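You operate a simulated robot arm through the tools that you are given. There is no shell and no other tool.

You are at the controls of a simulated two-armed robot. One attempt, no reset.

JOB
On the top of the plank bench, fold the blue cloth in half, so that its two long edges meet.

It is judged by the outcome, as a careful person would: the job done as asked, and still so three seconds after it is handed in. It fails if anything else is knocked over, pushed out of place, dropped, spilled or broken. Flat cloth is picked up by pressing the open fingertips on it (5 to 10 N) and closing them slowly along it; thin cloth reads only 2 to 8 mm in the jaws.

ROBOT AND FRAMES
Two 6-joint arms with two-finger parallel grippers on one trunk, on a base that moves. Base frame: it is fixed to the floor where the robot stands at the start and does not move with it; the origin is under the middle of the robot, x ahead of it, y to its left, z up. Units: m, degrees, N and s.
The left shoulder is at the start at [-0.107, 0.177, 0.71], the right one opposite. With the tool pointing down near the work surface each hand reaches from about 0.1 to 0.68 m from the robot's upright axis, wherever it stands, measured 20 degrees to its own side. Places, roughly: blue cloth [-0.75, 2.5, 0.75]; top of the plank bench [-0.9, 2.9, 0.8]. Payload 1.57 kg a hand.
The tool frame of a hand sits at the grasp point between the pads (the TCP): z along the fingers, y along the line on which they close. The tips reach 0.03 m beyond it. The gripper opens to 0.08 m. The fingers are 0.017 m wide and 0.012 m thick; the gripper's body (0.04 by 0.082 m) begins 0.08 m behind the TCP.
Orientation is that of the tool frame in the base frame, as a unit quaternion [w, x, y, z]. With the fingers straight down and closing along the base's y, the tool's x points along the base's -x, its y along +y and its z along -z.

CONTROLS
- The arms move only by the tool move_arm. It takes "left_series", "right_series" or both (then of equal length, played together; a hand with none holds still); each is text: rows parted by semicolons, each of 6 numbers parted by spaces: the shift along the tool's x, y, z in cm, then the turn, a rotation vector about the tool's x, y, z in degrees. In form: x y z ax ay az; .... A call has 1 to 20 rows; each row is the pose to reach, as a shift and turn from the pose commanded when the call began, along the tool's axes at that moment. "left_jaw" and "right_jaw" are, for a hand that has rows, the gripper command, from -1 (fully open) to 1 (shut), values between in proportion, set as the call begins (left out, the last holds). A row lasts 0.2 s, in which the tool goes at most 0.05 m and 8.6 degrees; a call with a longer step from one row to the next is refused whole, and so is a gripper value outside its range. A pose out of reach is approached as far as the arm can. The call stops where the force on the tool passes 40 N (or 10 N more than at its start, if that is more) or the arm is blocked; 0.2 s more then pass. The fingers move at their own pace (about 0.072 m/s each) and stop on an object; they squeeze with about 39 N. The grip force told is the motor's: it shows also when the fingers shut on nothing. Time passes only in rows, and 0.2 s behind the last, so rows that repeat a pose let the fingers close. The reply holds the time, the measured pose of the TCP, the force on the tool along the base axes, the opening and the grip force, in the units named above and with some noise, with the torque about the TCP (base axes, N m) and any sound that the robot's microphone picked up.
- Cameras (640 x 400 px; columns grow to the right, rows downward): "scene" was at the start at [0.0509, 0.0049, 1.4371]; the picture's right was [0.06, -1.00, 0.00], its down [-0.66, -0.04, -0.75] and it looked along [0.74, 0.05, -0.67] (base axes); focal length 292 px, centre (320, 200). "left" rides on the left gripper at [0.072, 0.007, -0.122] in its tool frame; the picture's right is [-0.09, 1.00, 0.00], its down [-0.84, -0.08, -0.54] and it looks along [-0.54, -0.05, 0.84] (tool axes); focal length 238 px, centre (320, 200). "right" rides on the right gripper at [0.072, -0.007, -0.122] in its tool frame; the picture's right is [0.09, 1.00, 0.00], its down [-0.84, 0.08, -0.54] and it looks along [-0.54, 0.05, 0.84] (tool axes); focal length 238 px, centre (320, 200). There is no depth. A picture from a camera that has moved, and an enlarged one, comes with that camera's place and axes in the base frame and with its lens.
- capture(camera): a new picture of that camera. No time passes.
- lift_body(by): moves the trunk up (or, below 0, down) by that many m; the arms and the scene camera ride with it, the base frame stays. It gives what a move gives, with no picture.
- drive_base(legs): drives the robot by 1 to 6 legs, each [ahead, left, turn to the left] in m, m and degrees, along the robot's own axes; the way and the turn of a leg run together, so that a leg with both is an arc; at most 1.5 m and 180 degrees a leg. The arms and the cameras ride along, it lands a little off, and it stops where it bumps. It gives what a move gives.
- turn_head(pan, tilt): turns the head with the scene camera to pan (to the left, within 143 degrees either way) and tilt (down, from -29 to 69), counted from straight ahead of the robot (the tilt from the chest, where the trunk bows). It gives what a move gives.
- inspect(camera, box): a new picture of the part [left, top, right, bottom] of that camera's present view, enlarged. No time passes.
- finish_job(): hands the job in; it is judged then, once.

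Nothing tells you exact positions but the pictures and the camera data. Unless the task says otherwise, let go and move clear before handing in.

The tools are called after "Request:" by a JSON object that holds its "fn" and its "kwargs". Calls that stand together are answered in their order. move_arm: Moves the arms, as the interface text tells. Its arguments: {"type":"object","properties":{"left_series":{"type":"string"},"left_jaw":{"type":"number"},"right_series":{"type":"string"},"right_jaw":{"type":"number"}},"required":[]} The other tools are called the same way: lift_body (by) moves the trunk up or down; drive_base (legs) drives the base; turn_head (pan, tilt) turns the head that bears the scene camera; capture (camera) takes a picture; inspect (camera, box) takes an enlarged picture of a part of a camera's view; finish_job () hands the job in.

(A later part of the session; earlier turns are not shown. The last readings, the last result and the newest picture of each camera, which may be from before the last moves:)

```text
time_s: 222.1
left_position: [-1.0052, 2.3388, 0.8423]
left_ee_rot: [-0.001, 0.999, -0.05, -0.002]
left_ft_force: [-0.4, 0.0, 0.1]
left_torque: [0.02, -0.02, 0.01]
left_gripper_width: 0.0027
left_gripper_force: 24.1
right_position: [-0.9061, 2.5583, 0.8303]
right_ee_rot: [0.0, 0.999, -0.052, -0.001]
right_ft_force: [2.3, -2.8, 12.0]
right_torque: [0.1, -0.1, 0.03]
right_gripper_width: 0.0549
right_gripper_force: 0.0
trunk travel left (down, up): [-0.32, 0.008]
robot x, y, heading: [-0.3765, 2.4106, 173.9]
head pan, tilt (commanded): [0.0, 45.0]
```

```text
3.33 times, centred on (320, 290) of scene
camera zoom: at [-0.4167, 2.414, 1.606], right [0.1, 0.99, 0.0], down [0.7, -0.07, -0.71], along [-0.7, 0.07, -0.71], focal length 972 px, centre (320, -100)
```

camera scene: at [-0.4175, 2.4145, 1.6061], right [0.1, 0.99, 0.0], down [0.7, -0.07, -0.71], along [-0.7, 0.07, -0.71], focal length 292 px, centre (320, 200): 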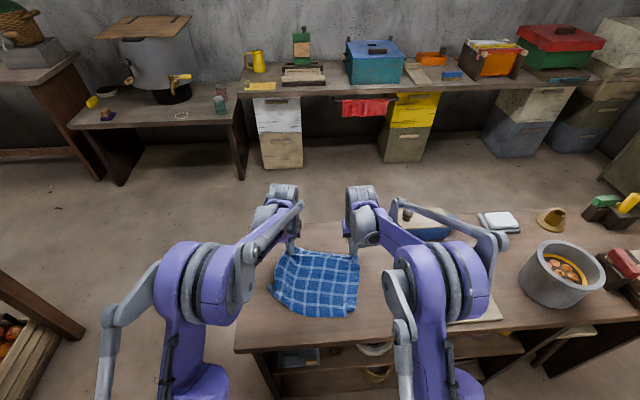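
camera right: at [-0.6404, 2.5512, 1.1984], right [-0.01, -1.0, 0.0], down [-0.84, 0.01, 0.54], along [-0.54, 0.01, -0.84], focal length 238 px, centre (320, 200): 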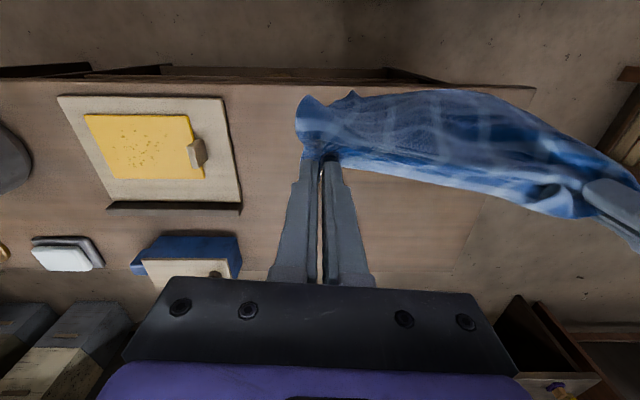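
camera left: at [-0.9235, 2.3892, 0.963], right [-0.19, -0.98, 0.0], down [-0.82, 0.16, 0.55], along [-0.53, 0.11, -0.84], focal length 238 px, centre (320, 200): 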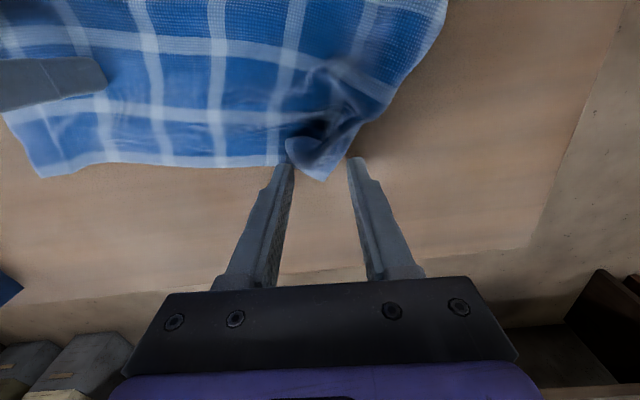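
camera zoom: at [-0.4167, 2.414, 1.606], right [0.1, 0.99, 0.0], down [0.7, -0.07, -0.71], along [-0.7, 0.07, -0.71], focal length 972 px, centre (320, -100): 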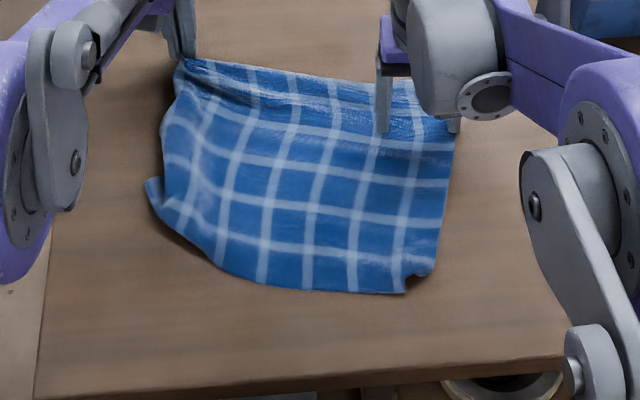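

The far-left corner is out. I'll let it go there and move the left hand to the near-left corner to pull it toward me.

Request:
{"fn": "move_arm", "kwargs": {"left_series": "0 0 0.4 0 0 0; 0 0 0.4 0 0 0"}}

Request:
{"fn": "move_arm", "kwargs": {"left_series": "0 0 0 0 0 0; 0 0 0 0 0 0; 0 0 -3 0 0 0; 0 0 -6 0 0 0; 3 0 -7 0 0 0; 6 0 -7 0 0 0; 9 0.2 -7 0 0 0; 12 0.4 -6.5 0 0 0; 13.5 0.6 -6 0 0 0; 13.5 0.6 -6 0 0 0", "left_jaw": 0.1}}

Request:
{"fn": "capture", "kwargs": {"camera": "left"}}

Request:
{"fn": "inspect", "kwargs": {"camera": "scene", "box": [230, 230, 410, 350]}}

```text
time_s: 222.7
left_position: [-1.0041, 2.3403, 0.838]
left_ee_rot: [-0.001, 0.999, -0.052, -0.002]
left_ft_force: [0.7, 0.0, 0.8]
left_torque: [0.0, -0.01, 0.01]
left_gripper_width: 0.0026
left_gripper_force: 24.1
right_position: [-0.9073, 2.5589, 0.832]
right_ee_rot: [-0.001, 0.999, -0.051, -0.001]
right_ft_force: [1.7, -1.1, 9.1]
right_torque: [0.06, -0.03, -0.05]
right_gripper_width: 0.0559
right_gripper_force: 0.0
trunk travel left (down, up): [-0.32, 0.008]
robot x, y, heading: [-0.3805, 2.4146, 174.2]
head pan, tilt (commanded): [0.0, 45.0]
```

```text
time_s: 224.9
left_position: [-0.8711, 2.3205, 0.8978]
left_ee_rot: [-0.001, 0.999, -0.051, -0.002]
left_ft_force: [-0.3, -0.2, 0.1]
left_torque: [-0.01, -0.02, 0.01]
left_gripper_width: 0.0362
left_gripper_force: 0.0
right_position: [-0.9062, 2.5585, 0.8305]
right_ee_rot: [0.0, 0.999, -0.052, 0.001]
right_ft_force: [-0.1, -1.2, 8.3]
right_torque: [0.08, -0.02, 0.01]
right_gripper_width: 0.057
right_gripper_force: 0.0
trunk travel left (down, up): [-0.32, 0.008]
robot x, y, heading: [-0.3789, 2.4122, 174.1]
head pan, tilt (commanded): [0.0, 45.0]
```

```text
taken
camera left: at [-0.8018, 2.3063, 1.0199], right [-0.19, -0.98, 0.0], down [-0.82, 0.16, 0.54], along [-0.53, 0.11, -0.84], focal length 238 px, centre (320, 200)
```

left: 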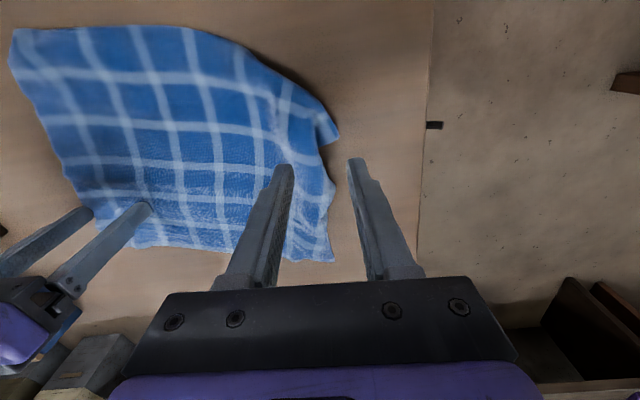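

```text
3.33 times, centred on (320, 290) of scene
camera zoom: at [-0.4175, 2.4143, 1.6061], right [0.1, 0.99, 0.0], down [0.7, -0.07, -0.71], along [-0.7, 0.07, -0.71], focal length 972 px, centre (320, -100)
```

zoom: 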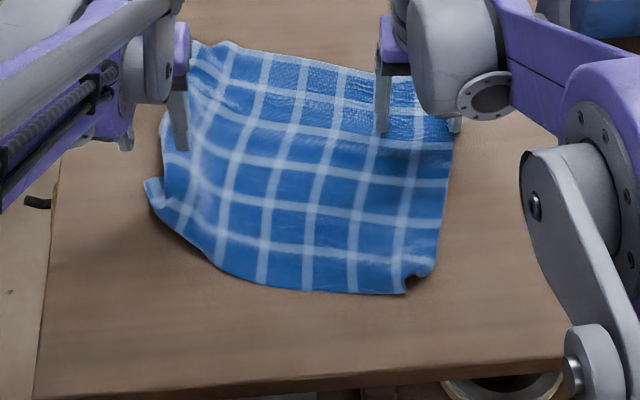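

Request:
{"fn": "move_arm", "kwargs": {"left_series": "0.4 0.2 1.5 0 0 0; 0.8 0.4 3.0 0 0 0; 0.8 0.4 4.5 0 0 0; 0.8 0.4 5.6 0 0 0; 0.8 0.4 6.3 0 0 0; 0.8 0.4 6.6 0 0 0; 0.8 0.4 6.75 0 0 0; 0.8 0.4 6.75 0 0 0"}}

Request:
{"fn": "inspect", "kwargs": {"camera": "left", "box": [220, 60, 420, 260]}}

```text
time_s: 226.7
left_position: [-0.8646, 2.3169, 0.8315]
left_ee_rot: [-0.001, 0.999, -0.051, -0.003]
left_ft_force: [-1.6, 0.2, 32.5]
left_torque: [0.76, -0.02, 0.05]
left_gripper_width: 0.0357
left_gripper_force: 0.0
right_position: [-0.9063, 2.5586, 0.8318]
right_ee_rot: [0.0, 0.999, -0.052, -0.001]
right_ft_force: [-0.5, 0.0, 0.5]
right_torque: [0.02, 0.02, -0.01]
right_gripper_width: 0.06
right_gripper_force: 0.1
trunk travel left (down, up): [-0.32, 0.008]
robot x, y, heading: [-0.3799, 2.4079, 174.3]
head pan, tilt (commanded): [0.0, 45.0]
```

```text
2.00 times, centred on (320, 160) of left
camera zoom: at [-0.7939, 2.3024, 0.9529], right [-0.19, -0.98, 0.0], down [-0.82, 0.16, 0.55], along [-0.54, 0.11, -0.84], focal length 477 px, centre (320, 280)
```

zoom: 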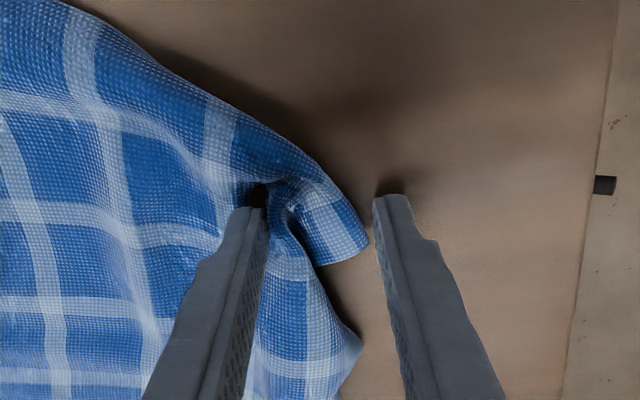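

The near-left corner flap lies right between the fingers. Raise a little and close on it.

Request:
{"fn": "move_arm", "kwargs": {"left_series": "0 0 -0.15 0 0 0; 0 0 -0.15 0 0 0", "left_jaw": 0.4}}

Request:
{"fn": "move_arm", "kwargs": {"left_series": "0 0 0 0 0 0; 0 0 0 0 0 0", "left_jaw": 0.7}}

Request:
{"fn": "move_arm", "kwargs": {"left_series": "0 0 0 0 0 0; 0 0 0 0 0 0; 0 0 0 0 0 0", "left_jaw": 1}}

Request:
{"fn": "inspect", "kwargs": {"camera": "left", "box": [220, 60, 420, 260]}}

```text
time_s: 227.3
left_position: [-0.8654, 2.3158, 0.8308]
left_ee_rot: [0.0, 0.999, -0.052, 0.0]
left_ft_force: [1.1, 0.2, 13.1]
left_torque: [0.22, -0.09, -0.03]
left_gripper_width: 0.0249
left_gripper_force: 0.2
right_position: [-0.9054, 2.5589, 0.8318]
right_ee_rot: [0.0, 0.999, -0.052, 0.0]
right_ft_force: [0.2, 0.5, 4.1]
right_torque: [0.09, -0.02, -0.01]
right_gripper_width: 0.06
right_gripper_force: 0.0
trunk travel left (down, up): [-0.32, 0.008]
robot x, y, heading: [-0.3802, 2.4084, 174.2]
head pan, tilt (commanded): [0.0, 45.0]
```

```text
time_s: 227.9
left_position: [-0.8637, 2.3154, 0.8308]
left_ee_rot: [0.0, 0.999, -0.051, -0.001]
left_ft_force: [0.7, -1.4, 8.6]
left_torque: [0.05, -0.03, -0.02]
left_gripper_width: 0.0111
left_gripper_force: 0.0
right_position: [-0.906, 2.5591, 0.8321]
right_ee_rot: [-0.001, 0.999, -0.051, 0.0]
right_ft_force: [0.4, 0.6, 4.2]
right_torque: [0.09, -0.05, -0.01]
right_gripper_width: 0.06
right_gripper_force: 0.0
trunk travel left (down, up): [-0.32, 0.008]
robot x, y, heading: [-0.3825, 2.4101, 174.5]
head pan, tilt (commanded): [0.0, 45.0]
```

```text
time_s: 228.7
left_position: [-0.8647, 2.315, 0.8312]
left_ee_rot: [0.0, 0.999, -0.051, -0.002]
left_ft_force: [-0.2, 1.6, 4.9]
left_torque: [0.11, -0.02, 0.02]
left_gripper_width: 0.0041
left_gripper_force: 24.7
right_position: [-0.9065, 2.5587, 0.8313]
right_ee_rot: [0.0, 0.999, -0.051, -0.001]
right_ft_force: [1.6, 0.0, 5.5]
right_torque: [0.1, -0.06, -0.03]
right_gripper_width: 0.0602
right_gripper_force: 0.1
trunk travel left (down, up): [-0.32, 0.008]
robot x, y, heading: [-0.3788, 2.412, 174.1]
head pan, tilt (commanded): [0.0, 45.0]
```

```text
2.00 times, centred on (320, 160) of left
camera zoom: at [-0.7948, 2.3021, 0.9533], right [-0.19, -0.98, 0.0], down [-0.82, 0.16, 0.54], along [-0.53, 0.11, -0.84], focal length 477 px, centre (320, 280)
```

zoom: 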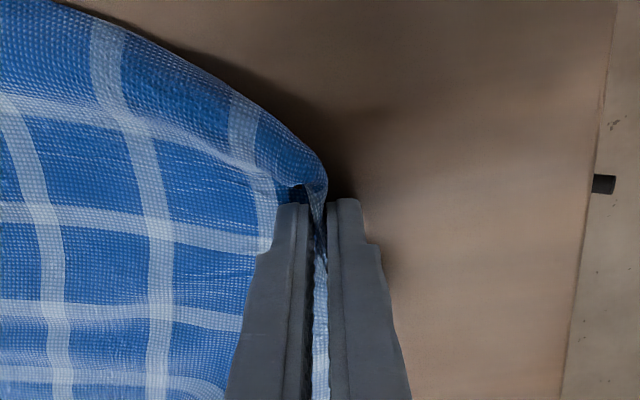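

Request:
{"fn": "move_arm", "kwargs": {"left_series": "0.5 0.2 -0.5 0 0 0; 1.5 0.5 -0.5 0 0 0; 2.5 0.8 -0.5 0 0 0; 3.5 1.1 -0.5 0 0 0; 4.5 1.4 -0.5 0 0 0; 5.5 1.7 -0.5 0 0 0; 6.5 2.0 -0.5 0 0 0; 7.5 2.3 -0.5 0 0 0; 8.5 2.6 -0.5 0 0 0; 9.5 2.9 -0.5 0 0 0; 9.5 2.9 -0.5 0 0 0"}}

Request:
{"fn": "inspect", "kwargs": {"camera": "scene", "box": [230, 230, 410, 350]}}

```text
time_s: 231.1
left_position: [-0.7737, 2.2748, 0.8358]
left_ee_rot: [-0.001, 0.999, -0.051, -0.001]
left_ft_force: [-2.0, 4.4, 0.1]
left_torque: [0.1, 0.07, 0.01]
left_gripper_width: 0.004
left_gripper_force: 25.1
right_position: [-0.9068, 2.5583, 0.8312]
right_ee_rot: [0.0, 0.999, -0.051, 0.0]
right_ft_force: [2.2, -3.6, 6.3]
right_torque: [-0.34, -0.06, 0.07]
right_gripper_width: 0.0629
right_gripper_force: 1.9
trunk travel left (down, up): [-0.32, 0.008]
robot x, y, heading: [-0.3812, 2.4067, 174.5]
head pan, tilt (commanded): [0.0, 45.0]
```

```text
3.33 times, centred on (320, 290) of scene
camera zoom: at [-0.4176, 2.4146, 1.6061], right [0.1, 0.99, 0.0], down [0.7, -0.07, -0.71], along [-0.7, 0.07, -0.71], focal length 972 px, centre (320, -100)
```

zoom: 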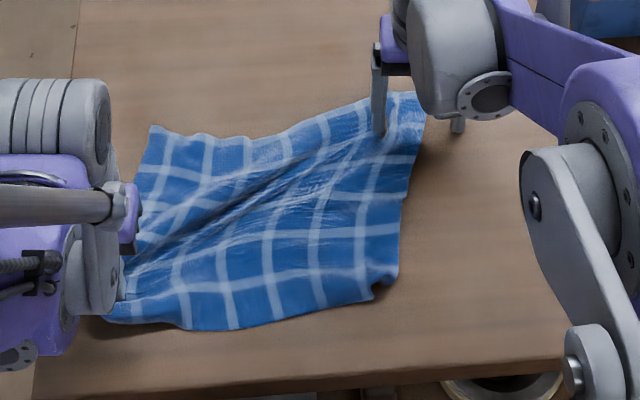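

The cloth is stretched diagonally now. I'll let go on both sides and look at it before re-gripping both near corners with forward-tilted fingers.

Request:
{"fn": "move_arm", "kwargs": {"left_series": "-1.0 -0.8 0.2 0 0 0; -1.5 -1.2 0.4 0 0 0; -1.5 -1.2 0.4 0 0 0", "right_series": "0 0 -1.5 0 0 0; 0 0 -4 0 0 0; 0 -2 -7 0 0 0"}}

Request:
{"fn": "move_arm", "kwargs": {"left_series": "0 0 0 0 0 0; 0 0 0 0 0 0; 0 0 -2.5 0 0 0; 0 0 -5 0 0 0; 1 2 -8 0 0 0; 2 4 -10 0 0 0; 2 4 -10 0 0 0", "right_series": "2 -1 0 0 0 0; 4 -2 0 0 0 0; 6 -3 0 0 0 0; 8 -3 0 0 0 0; 10 -3 0 0 0 0; 12 -3 0 0 0 0; 12 -3 0 0 0 0", "left_jaw": 0.1, "right_jaw": 0.1}}

Request:
{"fn": "inspect", "kwargs": {"camera": "scene", "box": [230, 230, 410, 350]}}

Request:
{"fn": "capture", "kwargs": {"camera": "right"}}

Request:
{"fn": "capture", "kwargs": {"camera": "left"}}

```text
time_s: 231.9
left_position: [-0.7867, 2.2905, 0.8318]
left_ee_rot: [0.0, 0.999, -0.051, -0.001]
left_ft_force: [-0.1, 0.0, 0.1]
left_torque: [0.02, 0.03, -0.05]
left_gripper_width: 0.0039
left_gripper_force: 25.7
right_position: [-0.9051, 2.5808, 0.9027]
right_ee_rot: [0.001, 0.999, -0.051, 0.0]
right_ft_force: [0.0, -1.2, 0.7]
right_torque: [-0.04, 0.02, 0.01]
right_gripper_width: 0.0599
right_gripper_force: 0.0
trunk travel left (down, up): [-0.32, 0.008]
robot x, y, heading: [-0.3811, 2.4112, 174.4]
head pan, tilt (commanded): [0.0, 45.0]
```

```text
time_s: 233.5
left_position: [-0.7708, 2.2476, 0.9342]
left_ee_rot: [-0.001, 0.999, -0.053, -0.001]
left_ft_force: [0.3, -0.6, 0.1]
left_torque: [-0.01, -0.02, -0.01]
left_gripper_width: 0.0359
left_gripper_force: 0.0
right_position: [-0.7839, 2.5965, 0.9015]
right_ee_rot: [0.0, 0.999, -0.052, 0.0]
right_ft_force: [0.8, -0.1, 0.6]
right_torque: [0.0, 0.01, 0.03]
right_gripper_width: 0.0357
right_gripper_force: 0.0
trunk travel left (down, up): [-0.32, 0.008]
robot x, y, heading: [-0.3797, 2.4095, 173.9]
head pan, tilt (commanded): [0.0, 45.0]
```

```text
3.33 times, centred on (320, 290) of scene
camera zoom: at [-0.4191, 2.4149, 1.6061], right [0.1, 0.99, 0.0], down [0.7, -0.07, -0.71], along [-0.7, 0.07, -0.71], focal length 972 px, centre (320, -100)
```

zoom: 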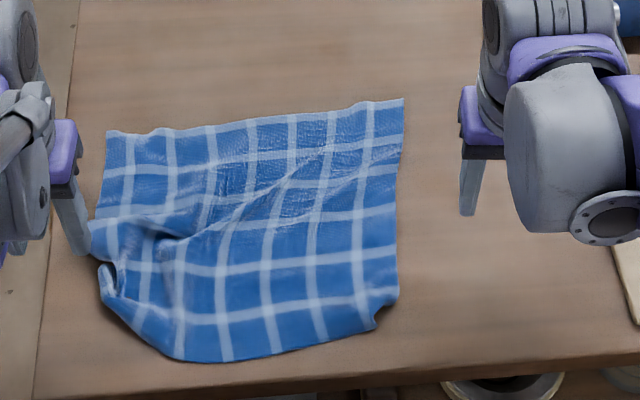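

```text
taken
camera right: at [-0.7107, 2.5956, 1.0234], right [-0.01, -1.0, 0.0], down [-0.84, 0.01, 0.54], along [-0.54, 0.01, -0.84], focal length 238 px, centre (320, 200)
```

right: 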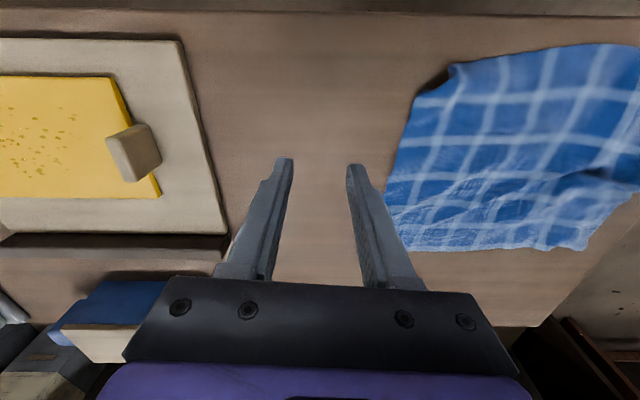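

```text
taken
camera left: at [-0.7016, 2.2343, 1.0549], right [-0.19, -0.98, 0.0], down [-0.82, 0.16, 0.54], along [-0.53, 0.11, -0.84], focal length 238 px, centre (320, 200)
```

left: 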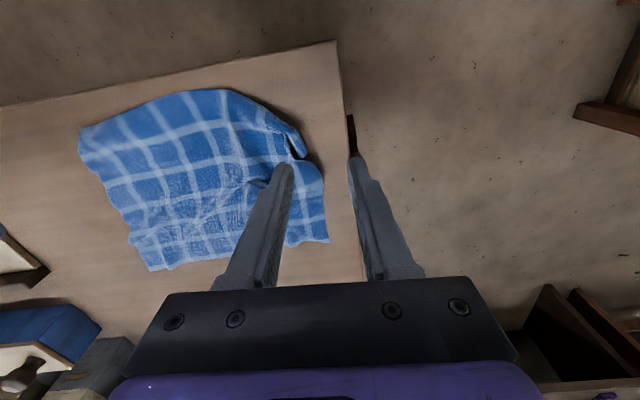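

The cloth is close to flat with clean far corners; the near corners are slightly tucked. New plan: grip both far corners, hang the cloth (near corners untuck), set the near half down, then fold the far half back toward me with the hands tilting forward — comfortable for the arms. First I lower the trunk partway (hands raised beforehand).

Request:
{"fn": "move_arm", "kwargs": {"left_series": "0 0 -2 0 0 0; 0 0 -4 0 0 0; 0 0 -6 0 0 0; 0 0 -8 0 0 0; 0 0 -8 0 0 0", "right_series": "0 0 -2.5 0 0 0; 0 0 -5 0 0 0; 0 0 -7.5 0 0 0; 0 0 -10 0 0 0; 0 0 -10 0 0 0"}}

Request:
{"fn": "lift_body", "kwargs": {"by": -0.09}}

Request:
{"fn": "inspect", "kwargs": {"camera": "scene", "box": [230, 220, 410, 340]}}

```text
time_s: 234.7
left_position: [-0.7712, 2.2472, 1.0123]
left_ee_rot: [-0.001, 0.999, -0.051, -0.001]
left_ft_force: [0.2, -0.2, -0.3]
left_torque: [0.06, 0.01, 0.02]
left_gripper_width: 0.0361
left_gripper_force: 0.2
right_position: [-0.7804, 2.5955, 1.0018]
right_ee_rot: [-0.001, 0.999, -0.051, 0.0]
right_ft_force: [-0.5, -0.3, 0.1]
right_torque: [0.01, 0.01, -0.02]
right_gripper_width: 0.0359
right_gripper_force: 0.1
trunk travel left (down, up): [-0.32, 0.008]
robot x, y, heading: [-0.3825, 2.4131, 174.0]
head pan, tilt (commanded): [0.0, 45.0]
```

```text
time_s: 236.0
left_position: [-0.7725, 2.2482, 0.9223]
left_ee_rot: [-0.001, 0.999, -0.052, -0.001]
left_ft_force: [-0.3, -0.3, -0.8]
left_torque: [0.02, 0.03, -0.01]
left_gripper_width: 0.0361
left_gripper_force: 0.0
right_position: [-0.7824, 2.5966, 0.9116]
right_ee_rot: [0.0, 0.999, -0.051, -0.001]
right_ft_force: [-0.9, -0.4, 0.0]
right_torque: [0.0, -0.01, 0.04]
right_gripper_width: 0.0361
right_gripper_force: 0.0
trunk travel left (down, up): [-0.23, 0.098]
robot x, y, heading: [-0.3838, 2.4108, 174.0]
head pan, tilt (commanded): [0.0, 45.0]
```

```text
3.33 times, centred on (320, 280) of scene
camera zoom: at [-0.4221, 2.415, 1.5102], right [0.1, 0.99, 0.0], down [0.7, -0.07, -0.71], along [-0.7, 0.07, -0.71], focal length 972 px, centre (320, -67)
```

zoom: 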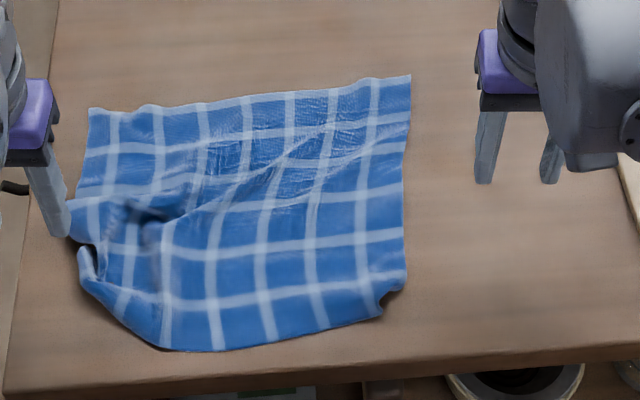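

Request:
{"fn": "move_arm", "kwargs": {"left_series": "-2.8 -0.6 0.5 0 1.7 0; -5.6 -1.2 1.0 0 3.4 0; -8.4 -1.8 1.6 0 5 0; -11.2 -2.4 2.5 0 6.7 0; -14.0 -3.0 3.8 0 8.4 0; -16.8 -3.5 5.2 0 10 0; -16.8 -3.5 5.2 0 10 0", "right_series": "-2.5 1.6 0.4 0 1.7 0; -5.0 3.2 0.8 0 3.4 0; -7.5 4.8 1.3 0 5 0; -10.0 6.4 2.0 0 6.7 0; -12.5 8.0 3.0 0 8.4 0; -14.8 9.45 4.2 0 10 0; -14.8 9.45 4.2 0 10 0"}}

Request:
{"fn": "capture", "kwargs": {"camera": "left"}}

Request:
{"fn": "capture", "kwargs": {"camera": "right"}}

```text
time_s: 237.6
left_position: [-0.9345, 2.2997, 0.8687]
left_ee_rot: [0.004, 0.995, -0.051, 0.087]
left_ft_force: [0.2, -0.1, 0.7]
left_torque: [-0.05, 0.02, 0.0]
left_gripper_width: 0.0361
left_gripper_force: 0.1
right_position: [-0.938, 2.5172, 0.871]
right_ee_rot: [0.004, 0.995, -0.051, 0.087]
right_ft_force: [0.3, 0.1, 0.2]
right_torque: [0.01, 0.06, 0.01]
right_gripper_width: 0.0359
right_gripper_force: 0.1
trunk travel left (down, up): [-0.23, 0.098]
robot x, y, heading: [-0.3798, 2.4106, 173.9]
head pan, tilt (commanded): [0.0, 45.0]
```

```text
taken
camera left: at [-0.8869, 2.2889, 1.002], right [-0.19, -0.98, -0.02], down [-0.9, 0.17, 0.39], along [-0.38, 0.09, -0.92], focal length 238 px, centre (320, 200)
```

left: 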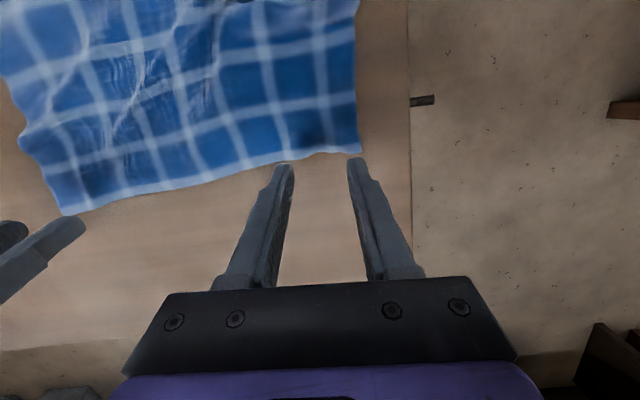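

```text
taken
camera right: at [-0.8878, 2.5193, 1.0029], right [-0.01, -1.0, 0.02], down [-0.92, 0.02, 0.39], along [-0.39, -0.01, -0.92], focal length 238 px, centre (320, 200)
```

right: 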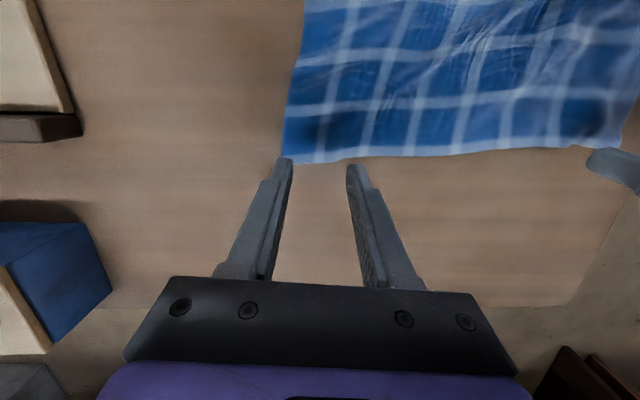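

Request:
{"fn": "move_arm", "kwargs": {"left_series": "-0.25 0 0.9 0 0 0; -0.5 0 1.8 0 0 0; -0.75 0 2.7 0 0 0; -0.87 0 3.2 0 0 0; -0.89 0 3.35 0 0 0; -0.89 0 3.35 0 0 0", "right_series": "-0.25 0 0.9 0 0 0; -0.5 0 1.8 0 0 0; -0.75 0 2.8 0 0 0; -0.92 0 3.4 0 0 0; -0.94 0 3.55 0 0 0; -0.94 0 3.55 0 0 0"}}

Request:
{"fn": "inspect", "kwargs": {"camera": "left", "box": [220, 60, 420, 260]}}

Request:
{"fn": "inspect", "kwargs": {"camera": "right", "box": [220, 60, 420, 260]}}

```text
time_s: 239.0
left_position: [-0.9373, 2.3009, 0.8354]
left_ee_rot: [0.003, 0.995, -0.052, 0.086]
left_ft_force: [0.7, -0.8, -0.8]
left_torque: [0.0, 0.01, 0.0]
left_gripper_width: 0.0362
left_gripper_force: 0.1
right_position: [-0.9427, 2.5181, 0.8326]
right_ee_rot: [0.004, 0.995, -0.051, 0.087]
right_ft_force: [-0.3, -1.4, -0.3]
right_torque: [-0.01, -0.01, 0.0]
right_gripper_width: 0.0362
right_gripper_force: 0.0
trunk travel left (down, up): [-0.23, 0.098]
robot x, y, heading: [-0.3777, 2.411, 174.2]
head pan, tilt (commanded): [0.0, 45.0]
```

```text
2.00 times, centred on (320, 160) of left
camera zoom: at [-0.89, 2.2893, 0.9678], right [-0.19, -0.98, -0.02], down [-0.9, 0.17, 0.39], along [-0.38, 0.09, -0.92], focal length 477 px, centre (320, 280)
```

zoom: 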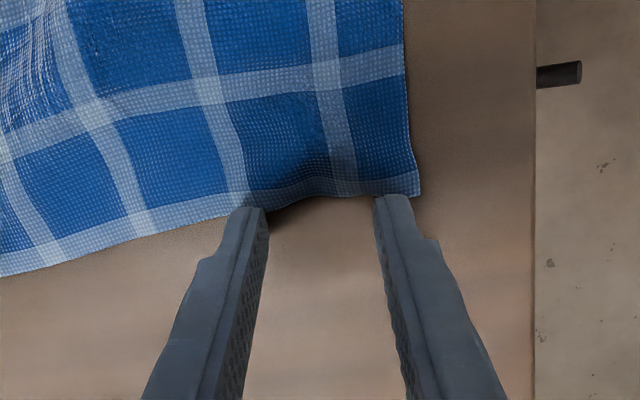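

```text
2.00 times, centred on (320, 160) of right
camera zoom: at [-0.8919, 2.5196, 0.966], right [-0.01, -1.0, 0.02], down [-0.92, 0.02, 0.39], along [-0.39, -0.01, -0.92], focal length 477 px, centre (320, 280)
```

zoom: 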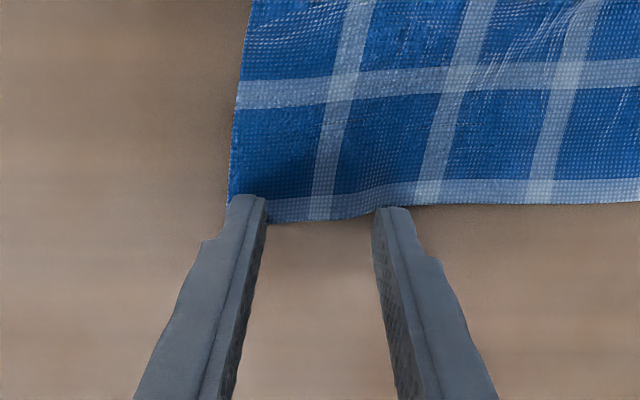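

The fingertips barely overlap the edge; I shift both ~9 mm inward and then press gently.

Request:
{"fn": "move_arm", "kwargs": {"left_series": "0.3 0 -0.2 0 0 0; 0.6 0 -0.1 0 0 0; 0.89 0 0.16 0 0 0; 0.89 0 0.26 0 0 0; 0.89 0 0.36 0 0 0; 0.89 0 0.36 0 0 0", "right_series": "0.3 0 -0.2 0 0 0; 0.6 0 -0.1 0 0 0; 0.95 0 0.1 0 0 0; 0.95 0 0.2 0 0 0; 0.95 0 0.25 0 0 0; 0.95 0 0.25 0 0 0"}}

Request:
{"fn": "inspect", "kwargs": {"camera": "left", "box": [220, 60, 420, 260]}}

Request:
{"fn": "inspect", "kwargs": {"camera": "right", "box": [220, 60, 420, 260]}}

```text
time_s: 240.4
left_position: [-0.927, 2.2998, 0.8333]
left_ee_rot: [0.004, 0.995, -0.051, 0.085]
left_ft_force: [0.7, 0.9, 1.0]
left_torque: [-0.03, 0.01, 0.01]
left_gripper_width: 0.0361
left_gripper_force: 0.2
right_position: [-0.9329, 2.5162, 0.833]
right_ee_rot: [0.005, 0.995, -0.051, 0.086]
right_ft_force: [0.2, 0.3, 0.8]
right_torque: [0.0, -0.02, -0.03]
right_gripper_width: 0.0358
right_gripper_force: 0.1
trunk travel left (down, up): [-0.23, 0.098]
robot x, y, heading: [-0.3817, 2.4116, 174.1]
head pan, tilt (commanded): [0.0, 45.0]
```

```text
2.00 times, centred on (320, 160) of left
camera zoom: at [-0.8802, 2.2884, 0.9664], right [-0.19, -0.98, -0.02], down [-0.9, 0.17, 0.39], along [-0.38, 0.09, -0.92], focal length 477 px, centre (320, 280)
```

zoom: 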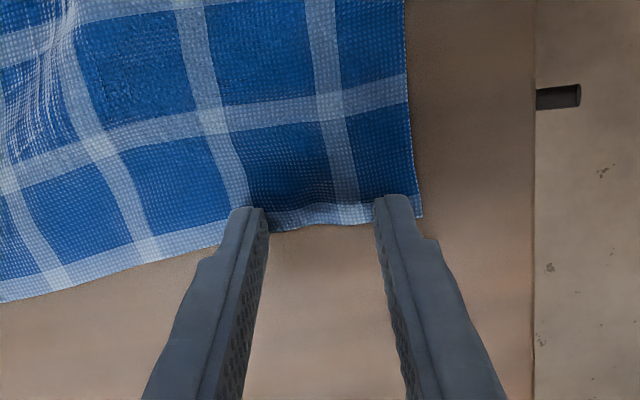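

```text
2.00 times, centred on (320, 160) of right
camera zoom: at [-0.8829, 2.518, 0.9652], right [-0.01, -1.0, 0.02], down [-0.92, 0.02, 0.39], along [-0.39, -0.01, -0.92], focal length 477 px, centre (320, 280)
```

zoom: 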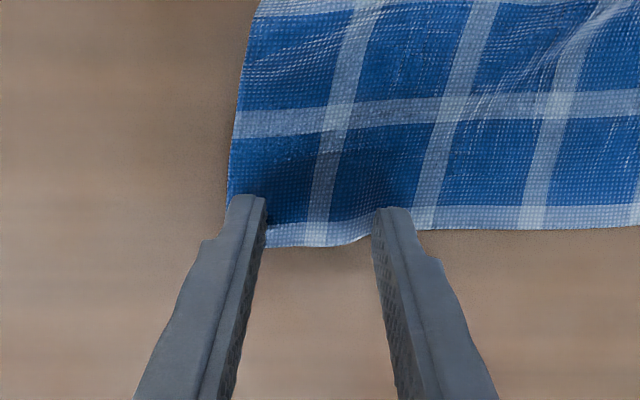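

Overlap is now 7–10 mm. Pressing and gathering both far corners in small steps.

Request:
{"fn": "move_arm", "kwargs": {"left_series": "0 0 0.04 0 0 0; 0 0 0.07 0 0 0; 0 0 0.07 0 0 0", "right_series": "0 0 0.04 0 0 0; 0 0 0.07 0 0 0; 0 0 0.07 0 0 0"}}

Request:
{"fn": "move_arm", "kwargs": {"left_series": "0 -0.1 0 0 0 0; 0 -0.2 0 0 0 0", "right_series": "0 0.1 0 0 0 0; 0 0.2 0 0 0 0", "left_jaw": 0.2, "right_jaw": 0.2}}

Request:
{"fn": "move_arm", "kwargs": {"left_series": "0 -0.1 0 0 0 0; 0 -0.2 0 0 0 0", "right_series": "0 0.1 0 0 0 0; 0 0.2 0 0 0 0", "left_jaw": 0.3, "right_jaw": 0.3}}

Request:
{"fn": "inspect", "kwargs": {"camera": "left", "box": [220, 60, 420, 260]}}

Request:
{"fn": "inspect", "kwargs": {"camera": "right", "box": [220, 60, 420, 260]}}

```text
time_s: 241.2
left_position: [-0.9287, 2.2989, 0.8325]
left_ee_rot: [0.004, 0.995, -0.052, 0.086]
left_ft_force: [0.5, -1.0, -0.1]
left_torque: [-0.01, 0.02, -0.01]
left_gripper_width: 0.0361
left_gripper_force: 0.1
right_position: [-0.9338, 2.517, 0.8323]
right_ee_rot: [0.004, 0.995, -0.051, 0.088]
right_ft_force: [-1.9, 0.0, 6.8]
right_torque: [0.12, 0.03, 0.01]
right_gripper_width: 0.0358
right_gripper_force: 0.0
trunk travel left (down, up): [-0.23, 0.098]
robot x, y, heading: [-0.3794, 2.4082, 174.1]
head pan, tilt (commanded): [0.0, 45.0]
```

```text
time_s: 241.8
left_position: [-0.927, 2.3017, 0.8325]
left_ee_rot: [0.003, 0.995, -0.051, 0.085]
left_ft_force: [0.8, 0.1, -0.5]
left_torque: [0.0, 0.0, 0.0]
left_gripper_width: 0.0321
left_gripper_force: 0.1
right_position: [-0.9318, 2.514, 0.8318]
right_ee_rot: [0.003, 0.995, -0.051, 0.086]
right_ft_force: [-2.5, 1.3, 15.0]
right_torque: [0.36, 0.07, 0.02]
right_gripper_width: 0.0326
right_gripper_force: 0.6
trunk travel left (down, up): [-0.23, 0.098]
robot x, y, heading: [-0.3807, 2.407, 174.0]
head pan, tilt (commanded): [0.0, 45.0]
```

```text
time_s: 242.4
left_position: [-0.9278, 2.3035, 0.8331]
left_ee_rot: [0.003, 0.995, -0.051, 0.085]
left_ft_force: [-1.0, -1.4, 0.7]
left_torque: [-0.03, -0.02, 0.01]
left_gripper_width: 0.0284
left_gripper_force: 0.0
right_position: [-0.9326, 2.5117, 0.8324]
right_ee_rot: [0.004, 0.995, -0.051, 0.085]
right_ft_force: [0.7, 0.9, 18.3]
right_torque: [0.33, -0.01, -0.01]
right_gripper_width: 0.0285
right_gripper_force: 0.5
trunk travel left (down, up): [-0.23, 0.098]
robot x, y, heading: [-0.3803, 2.4112, 174.2]
head pan, tilt (commanded): [0.0, 45.0]
```

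```text
2.00 times, centred on (320, 160) of left
camera zoom: at [-0.8794, 2.2923, 0.9662], right [-0.19, -0.98, -0.02], down [-0.9, 0.17, 0.39], along [-0.38, 0.09, -0.92], focal length 477 px, centre (320, 280)
```

zoom: 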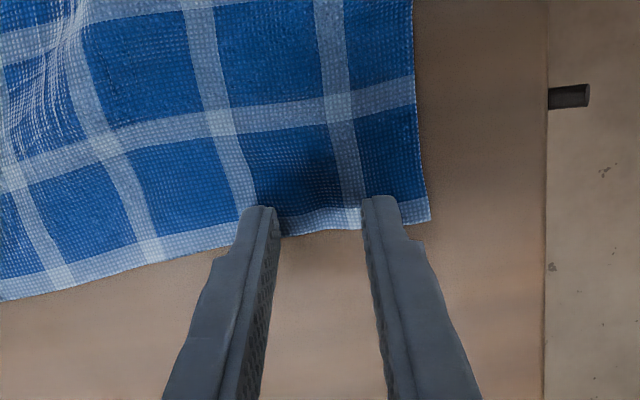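

```text
2.00 times, centred on (320, 160) of right
camera zoom: at [-0.8824, 2.5142, 0.9647], right [-0.01, -1.0, 0.02], down [-0.92, 0.02, 0.39], along [-0.39, -0.01, -0.92], focal length 477 px, centre (320, 280)
```

zoom: 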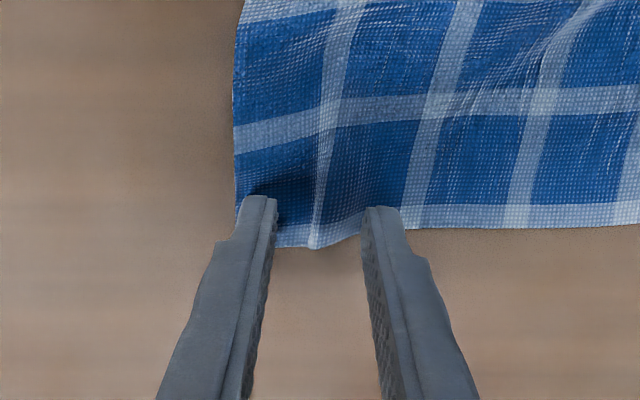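

Request:
{"fn": "move_arm", "kwargs": {"left_series": "0 0.2 -0.1 0 0 0; 0 0.5 -0.1 0 0 0; 0 0.5 0.05 0 0 0; 0 0.5 0.12 0 0 0; 0 0.5 0.18 0 0 0; 0 0.5 0.18 0 0 0", "right_series": "0 0 -0.03 0 0 0; 0 0 -0.05 0 0 0; 0 0 -0.05 0 0 0; 0 0 -0.05 0 0 0; 0 0 -0.05 0 0 0; 0 0 -0.05 0 0 0", "left_jaw": 0.1}}

```text
time_s: 243.8
left_position: [-0.9279, 2.2981, 0.8325]
left_ee_rot: [0.004, 0.995, -0.051, 0.086]
left_ft_force: [-3.5, 0.2, 14.4]
left_torque: [0.22, 0.13, 0.08]
left_gripper_width: 0.0361
left_gripper_force: 0.4
right_position: [-0.933, 2.5119, 0.8324]
right_ee_rot: [0.004, 0.995, -0.051, 0.087]
right_ft_force: [0.6, -0.7, 10.2]
right_torque: [0.1, -0.02, -0.01]
right_gripper_width: 0.0272
right_gripper_force: 0.1
trunk travel left (down, up): [-0.23, 0.098]
robot x, y, heading: [-0.3822, 2.4119, 174.1]
head pan, tilt (commanded): [0.0, 45.0]
```

Both press now (14 N / 10 N); easing slightly and continuing to close in steps.

Request:
{"fn": "move_arm", "kwargs": {"left_series": "0 -0.1 -0.03 0 0 0; 0 -0.2 -0.04 0 0 0", "right_series": "0 0.1 0 0 0 0; 0 0.2 0 0 0 0", "left_jaw": 0.2, "right_jaw": 0.42}}

Request:
{"fn": "move_arm", "kwargs": {"left_series": "0 -0.1 0 0 0 0; 0 -0.2 0 0 0 0", "right_series": "0 0.1 0 0 0 0; 0 0.2 0 0 0 0", "left_jaw": 0.32, "right_jaw": 0.54}}

Request:
{"fn": "move_arm", "kwargs": {"left_series": "0 -0.1 0 0 0 0; 0 -0.2 0 0 0 0", "right_series": "0 0.1 0 0 0 0; 0 0.2 0 0 0 0", "left_jaw": 0.44, "right_jaw": 0.66}}

Request:
{"fn": "inspect", "kwargs": {"camera": "left", "box": [220, 60, 420, 260]}}

Request:
{"fn": "inspect", "kwargs": {"camera": "right", "box": [220, 60, 420, 260]}}

```text
time_s: 244.4
left_position: [-0.9283, 2.3, 0.8325]
left_ee_rot: [0.004, 0.995, -0.051, 0.086]
left_ft_force: [0.3, -3.4, 12.3]
left_torque: [0.08, 0.03, 0.0]
left_gripper_width: 0.0298
left_gripper_force: 0.1
right_position: [-0.9333, 2.5114, 0.8318]
right_ee_rot: [0.005, 0.995, -0.052, 0.086]
right_ft_force: [-0.4, 0.7, 6.3]
right_torque: [0.14, 0.05, 0.0]
right_gripper_width: 0.0238
right_gripper_force: 0.3
trunk travel left (down, up): [-0.23, 0.098]
robot x, y, heading: [-0.3831, 2.4127, 174.1]
head pan, tilt (commanded): [0.0, 45.0]
```

```text
time_s: 245.0
left_position: [-0.9261, 2.302, 0.8312]
left_ee_rot: [0.005, 0.995, -0.052, 0.085]
left_ft_force: [-0.3, -2.3, 8.3]
left_torque: [0.06, 0.02, -0.04]
left_gripper_width: 0.0258
left_gripper_force: 0.1
right_position: [-0.9326, 2.5086, 0.8325]
right_ee_rot: [0.003, 0.995, -0.052, 0.086]
right_ft_force: [1.6, 0.8, 8.5]
right_torque: [0.14, 0.0, -0.01]
right_gripper_width: 0.0192
right_gripper_force: 0.4
trunk travel left (down, up): [-0.23, 0.098]
robot x, y, heading: [-0.3804, 2.4122, 173.9]
head pan, tilt (commanded): [0.0, 45.0]
```

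```text
time_s: 245.6
left_position: [-0.9255, 2.3041, 0.8327]
left_ee_rot: [0.003, 0.995, -0.051, 0.085]
left_ft_force: [0.2, -2.1, 2.0]
left_torque: [0.02, -0.01, -0.01]
left_gripper_width: 0.0219
left_gripper_force: 0.0
right_position: [-0.9325, 2.5078, 0.832]
right_ee_rot: [0.005, 0.995, -0.052, 0.086]
right_ft_force: [-0.3, 0.3, 15.5]
right_torque: [0.23, 0.05, 0.04]
right_gripper_width: 0.0143
right_gripper_force: 0.5
trunk travel left (down, up): [-0.23, 0.098]
robot x, y, heading: [-0.3812, 2.4113, 173.9]
head pan, tilt (commanded): [0.0, 45.0]
```

```text
2.00 times, centred on (320, 160) of left
camera zoom: at [-0.8784, 2.2936, 0.9649], right [-0.19, -0.98, -0.02], down [-0.9, 0.17, 0.39], along [-0.38, 0.09, -0.92], focal length 477 px, centre (320, 280)
```

zoom: 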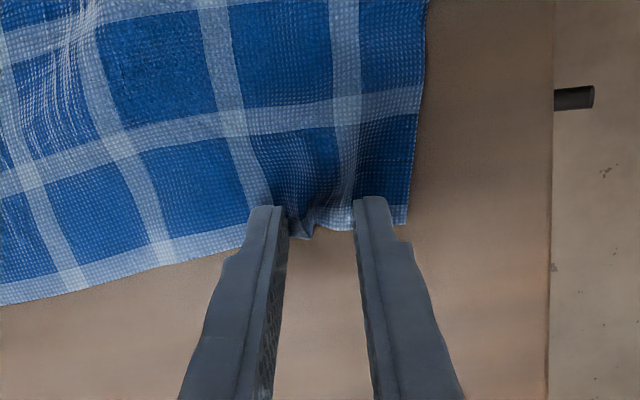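

```text
2.00 times, centred on (320, 160) of right
camera zoom: at [-0.8827, 2.5086, 0.9647], right [-0.01, -1.0, 0.01], down [-0.92, 0.02, 0.39], along [-0.39, -0.01, -0.92], focal length 477 px, centre (320, 280)
```

zoom: 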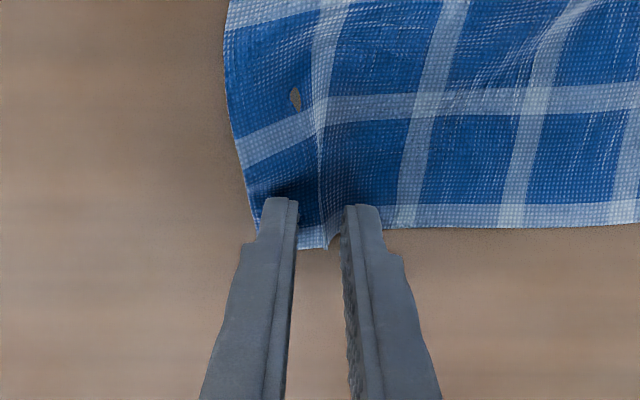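

Both sides are forming ridges. Finishing the closure.

Request:
{"fn": "move_arm", "kwargs": {"left_series": "0 -0.1 0.02 0 0 0; 0 -0.2 0.02 0 0 0", "right_series": "0 0.1 -0.04 0 0 0; 0 0.2 -0.04 0 0 0", "left_jaw": 0.56, "right_jaw": 0.78}}

Request:
{"fn": "move_arm", "kwargs": {"left_series": "0 -0.1 0.01 0 0 0; 0 -0.2 0.01 0 0 0", "right_series": "0 0.1 -0.02 0 0 0; 0 0.2 -0.02 0 0 0", "left_jaw": 0.68, "right_jaw": 0.9}}

Request:
{"fn": "move_arm", "kwargs": {"left_series": "0 -0.1 0 0 0 0; 0 -0.2 0 0 0 0", "right_series": "0 0.05 -0.02 0 0 0; 0 0.1 -0.02 0 0 0", "left_jaw": 0.82, "right_jaw": 1}}

Request:
{"fn": "move_arm", "kwargs": {"left_series": "0 -0.1 -0.02 0 0 0; 0 -0.2 -0.02 0 0 0; 0 -0.2 -0.02 0 0 0; 0 -0.2 -0.02 0 0 0", "right_series": "0 0 0 0 0 0; 0 0 0 0 0 0; 0 0 0 0 0 0; 0 0 0 0 0 0", "left_jaw": 1}}

Request:
{"fn": "inspect", "kwargs": {"camera": "left", "box": [220, 60, 420, 260]}}

Request:
{"fn": "inspect", "kwargs": {"camera": "right", "box": [220, 60, 420, 260]}}

```text
time_s: 246.2
left_position: [-0.9263, 2.3068, 0.8318]
left_ee_rot: [0.003, 0.995, -0.051, 0.086]
left_ft_force: [-0.2, -0.7, 1.2]
left_torque: [-0.03, 0.02, -0.01]
left_gripper_width: 0.0177
left_gripper_force: 0.1
right_position: [-0.9321, 2.5053, 0.8317]
right_ee_rot: [0.004, 0.995, -0.051, 0.087]
right_ft_force: [0.9, 3.9, 12.7]
right_torque: [0.22, 0.01, 0.03]
right_gripper_width: 0.0095
right_gripper_force: 2.9
trunk travel left (down, up): [-0.23, 0.098]
robot x, y, heading: [-0.3776, 2.4125, 174.3]
head pan, tilt (commanded): [0.0, 45.0]
```

```text
time_s: 246.8
left_position: [-0.9266, 2.3072, 0.8316]
left_ee_rot: [0.004, 0.995, -0.052, 0.085]
left_ft_force: [0.2, -0.5, 5.4]
left_torque: [0.05, 0.0, 0.0]
left_gripper_width: 0.0123
left_gripper_force: 0.1
right_position: [-0.9336, 2.502, 0.8326]
right_ee_rot: [0.005, 0.995, -0.051, 0.087]
right_ft_force: [-1.0, -0.6, 10.2]
right_torque: [0.06, 0.03, -0.02]
right_gripper_width: 0.0046
right_gripper_force: 0.1
trunk travel left (down, up): [-0.23, 0.098]
robot x, y, heading: [-0.3821, 2.4098, 173.9]
head pan, tilt (commanded): [0.0, 45.0]
```

```text
time_s: 247.4
left_position: [-0.927, 2.3088, 0.8313]
left_ee_rot: [0.004, 0.995, -0.051, 0.086]
left_ft_force: [-0.4, -2.4, 12.7]
left_torque: [0.01, 0.05, 0.02]
left_gripper_width: 0.0063
left_gripper_force: 0.1
right_position: [-0.9331, 2.5014, 0.8326]
right_ee_rot: [0.005, 0.995, -0.052, 0.086]
right_ft_force: [-0.3, 0.6, 1.5]
right_torque: [0.02, 0.0, 0.03]
right_gripper_width: 0.0023
right_gripper_force: 23.7
trunk travel left (down, up): [-0.23, 0.098]
robot x, y, heading: [-0.379, 2.41, 173.9]
head pan, tilt (commanded): [0.0, 45.0]
```

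```text
time_s: 248.4
left_position: [-0.9262, 2.3116, 0.8327]
left_ee_rot: [0.004, 0.995, -0.051, 0.085]
left_ft_force: [-0.5, -2.0, 11.0]
left_torque: [0.01, 0.03, 0.01]
left_gripper_width: 0.0022
left_gripper_force: 23.9
right_position: [-0.9345, 2.5028, 0.8329]
right_ee_rot: [0.005, 0.995, -0.052, 0.086]
right_ft_force: [-0.3, -0.5, 1.2]
right_torque: [-0.01, 0.01, 0.02]
right_gripper_width: 0.0023
right_gripper_force: 23.8
trunk travel left (down, up): [-0.23, 0.098]
robot x, y, heading: [-0.3785, 2.4094, 174.1]
head pan, tilt (commanded): [0.0, 45.0]
```

```text
2.00 times, centred on (320, 160) of left
camera zoom: at [-0.8785, 2.3011, 0.9647], right [-0.19, -0.98, -0.02], down [-0.9, 0.17, 0.39], along [-0.38, 0.09, -0.92], focal length 477 px, centre (320, 280)
```

zoom: 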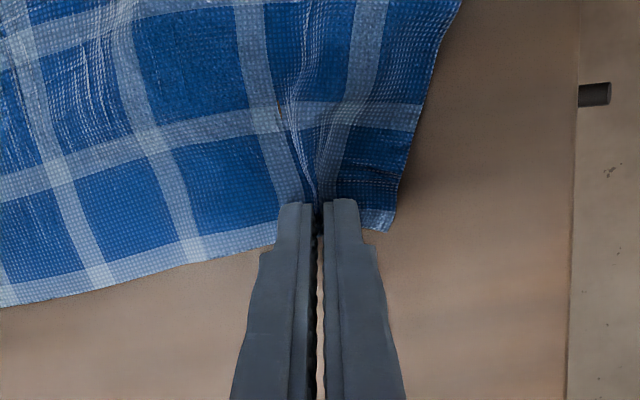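

```text
2.00 times, centred on (320, 160) of right
camera zoom: at [-0.8836, 2.5035, 0.9655], right [-0.01, -1.0, 0.02], down [-0.92, 0.02, 0.39], along [-0.39, -0.01, -0.92], focal length 477 px, centre (320, 280)
```

zoom: 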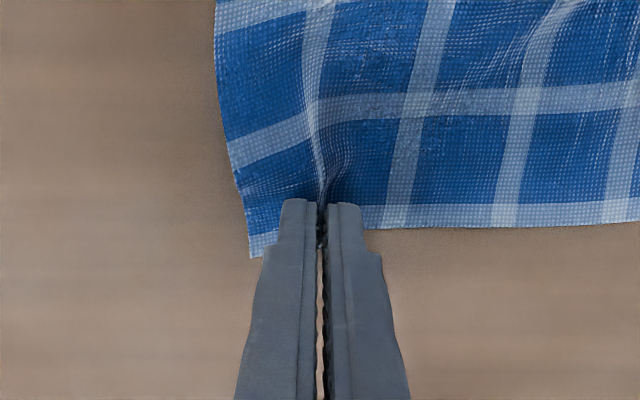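

Both far corners are held cleanly. Lifting the cloth so it hangs, moving back a little and squaring the hands.

Request:
{"fn": "move_arm", "kwargs": {"left_series": "0.35 0 -1.97 0 0 0; 0.7 0 -3.94 0 0 0; 1.04 0 -5.91 0 0 0; 1.99 -0.32 -7.74 0 0 0; 2.94 -0.64 -9.58 0 0 0; 3.89 -0.96 -11.41 0 0 0; 4.84 -1.28 -13.24 0 0 0; 5.79 -1.6 -15.08 0 0 0; 6.74 -1.92 -16.91 0 0 0; 7.69 -2.24 -18.74 0 0 0; 8.64 -2.56 -20.58 0 0 0; 9.59 -2.88 -22.41 0 0 0; 10.54 -3.2 -24.24 0 0 0; 10.54 -3.2 -24.24 0 0 0; 10.54 -3.2 -24.24 0 0 0", "right_series": "0.35 0 -1.97 0 0 0; 0.7 0 -3.94 0 0 0; 1.04 0 -5.91 0 0 0; 2.27 -0.38 -7.7 0 0 0; 3.5 -0.76 -9.48 0 0 0; 4.72 -1.14 -11.26 0 0 0; 5.95 -1.52 -13.05 0 0 0; 7.18 -1.9 -14.83 0 0 0; 8.41 -2.28 -16.62 0 0 0; 9.64 -2.66 -18.4 0 0 0; 10.86 -3.04 -20.18 0 0 0; 12.09 -3.42 -21.97 0 0 0; 13.32 -3.8 -23.75 0 0 0; 13.32 -3.8 -23.75 0 0 0; 13.32 -3.8 -23.75 0 0 0"}}

Request:
{"fn": "capture", "kwargs": {"camera": "scene"}}

Request:
{"fn": "inspect", "kwargs": {"camera": "scene", "box": [220, 210, 420, 350]}}

```text
time_s: 251.6
left_position: [-0.8608, 2.3374, 1.0904]
left_ee_rot: [0.004, 0.995, -0.051, 0.085]
left_ft_force: [-0.4, 0.2, 0.1]
left_torque: [0.0, -0.03, -0.04]
left_gripper_width: 0.0023
left_gripper_force: 23.6
right_position: [-0.8385, 2.531, 1.0902]
right_ee_rot: [0.005, 0.995, -0.051, 0.087]
right_ft_force: [0.5, 0.0, -0.3]
right_torque: [0.03, 0.02, 0.03]
right_gripper_width: 0.0023
right_gripper_force: 23.4
trunk travel left (down, up): [-0.23, 0.098]
robot x, y, heading: [-0.3761, 2.4123, 174.1]
head pan, tilt (commanded): [0.0, 45.0]
```

```text
taken
camera scene: at [-0.4212, 2.415, 1.5102], right [0.1, 0.99, 0.0], down [0.7, -0.07, -0.71], along [-0.7, 0.07, -0.71], focal length 292 px, centre (320, 200)
```

scene: 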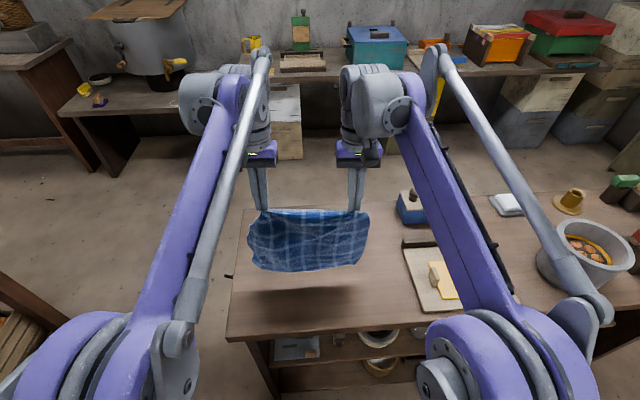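

```text
2.86 times, centred on (320, 280) of scene
camera zoom: at [-0.4212, 2.415, 1.5102], right [0.1, 0.99, 0.0], down [0.7, -0.07, -0.71], along [-0.7, 0.07, -0.71], focal length 833 px, centre (320, -29)
```

zoom: 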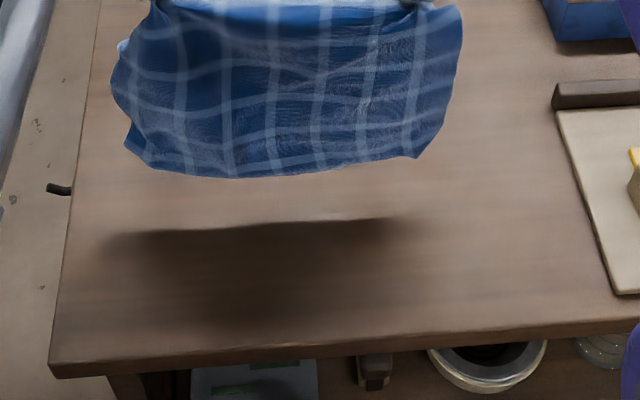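

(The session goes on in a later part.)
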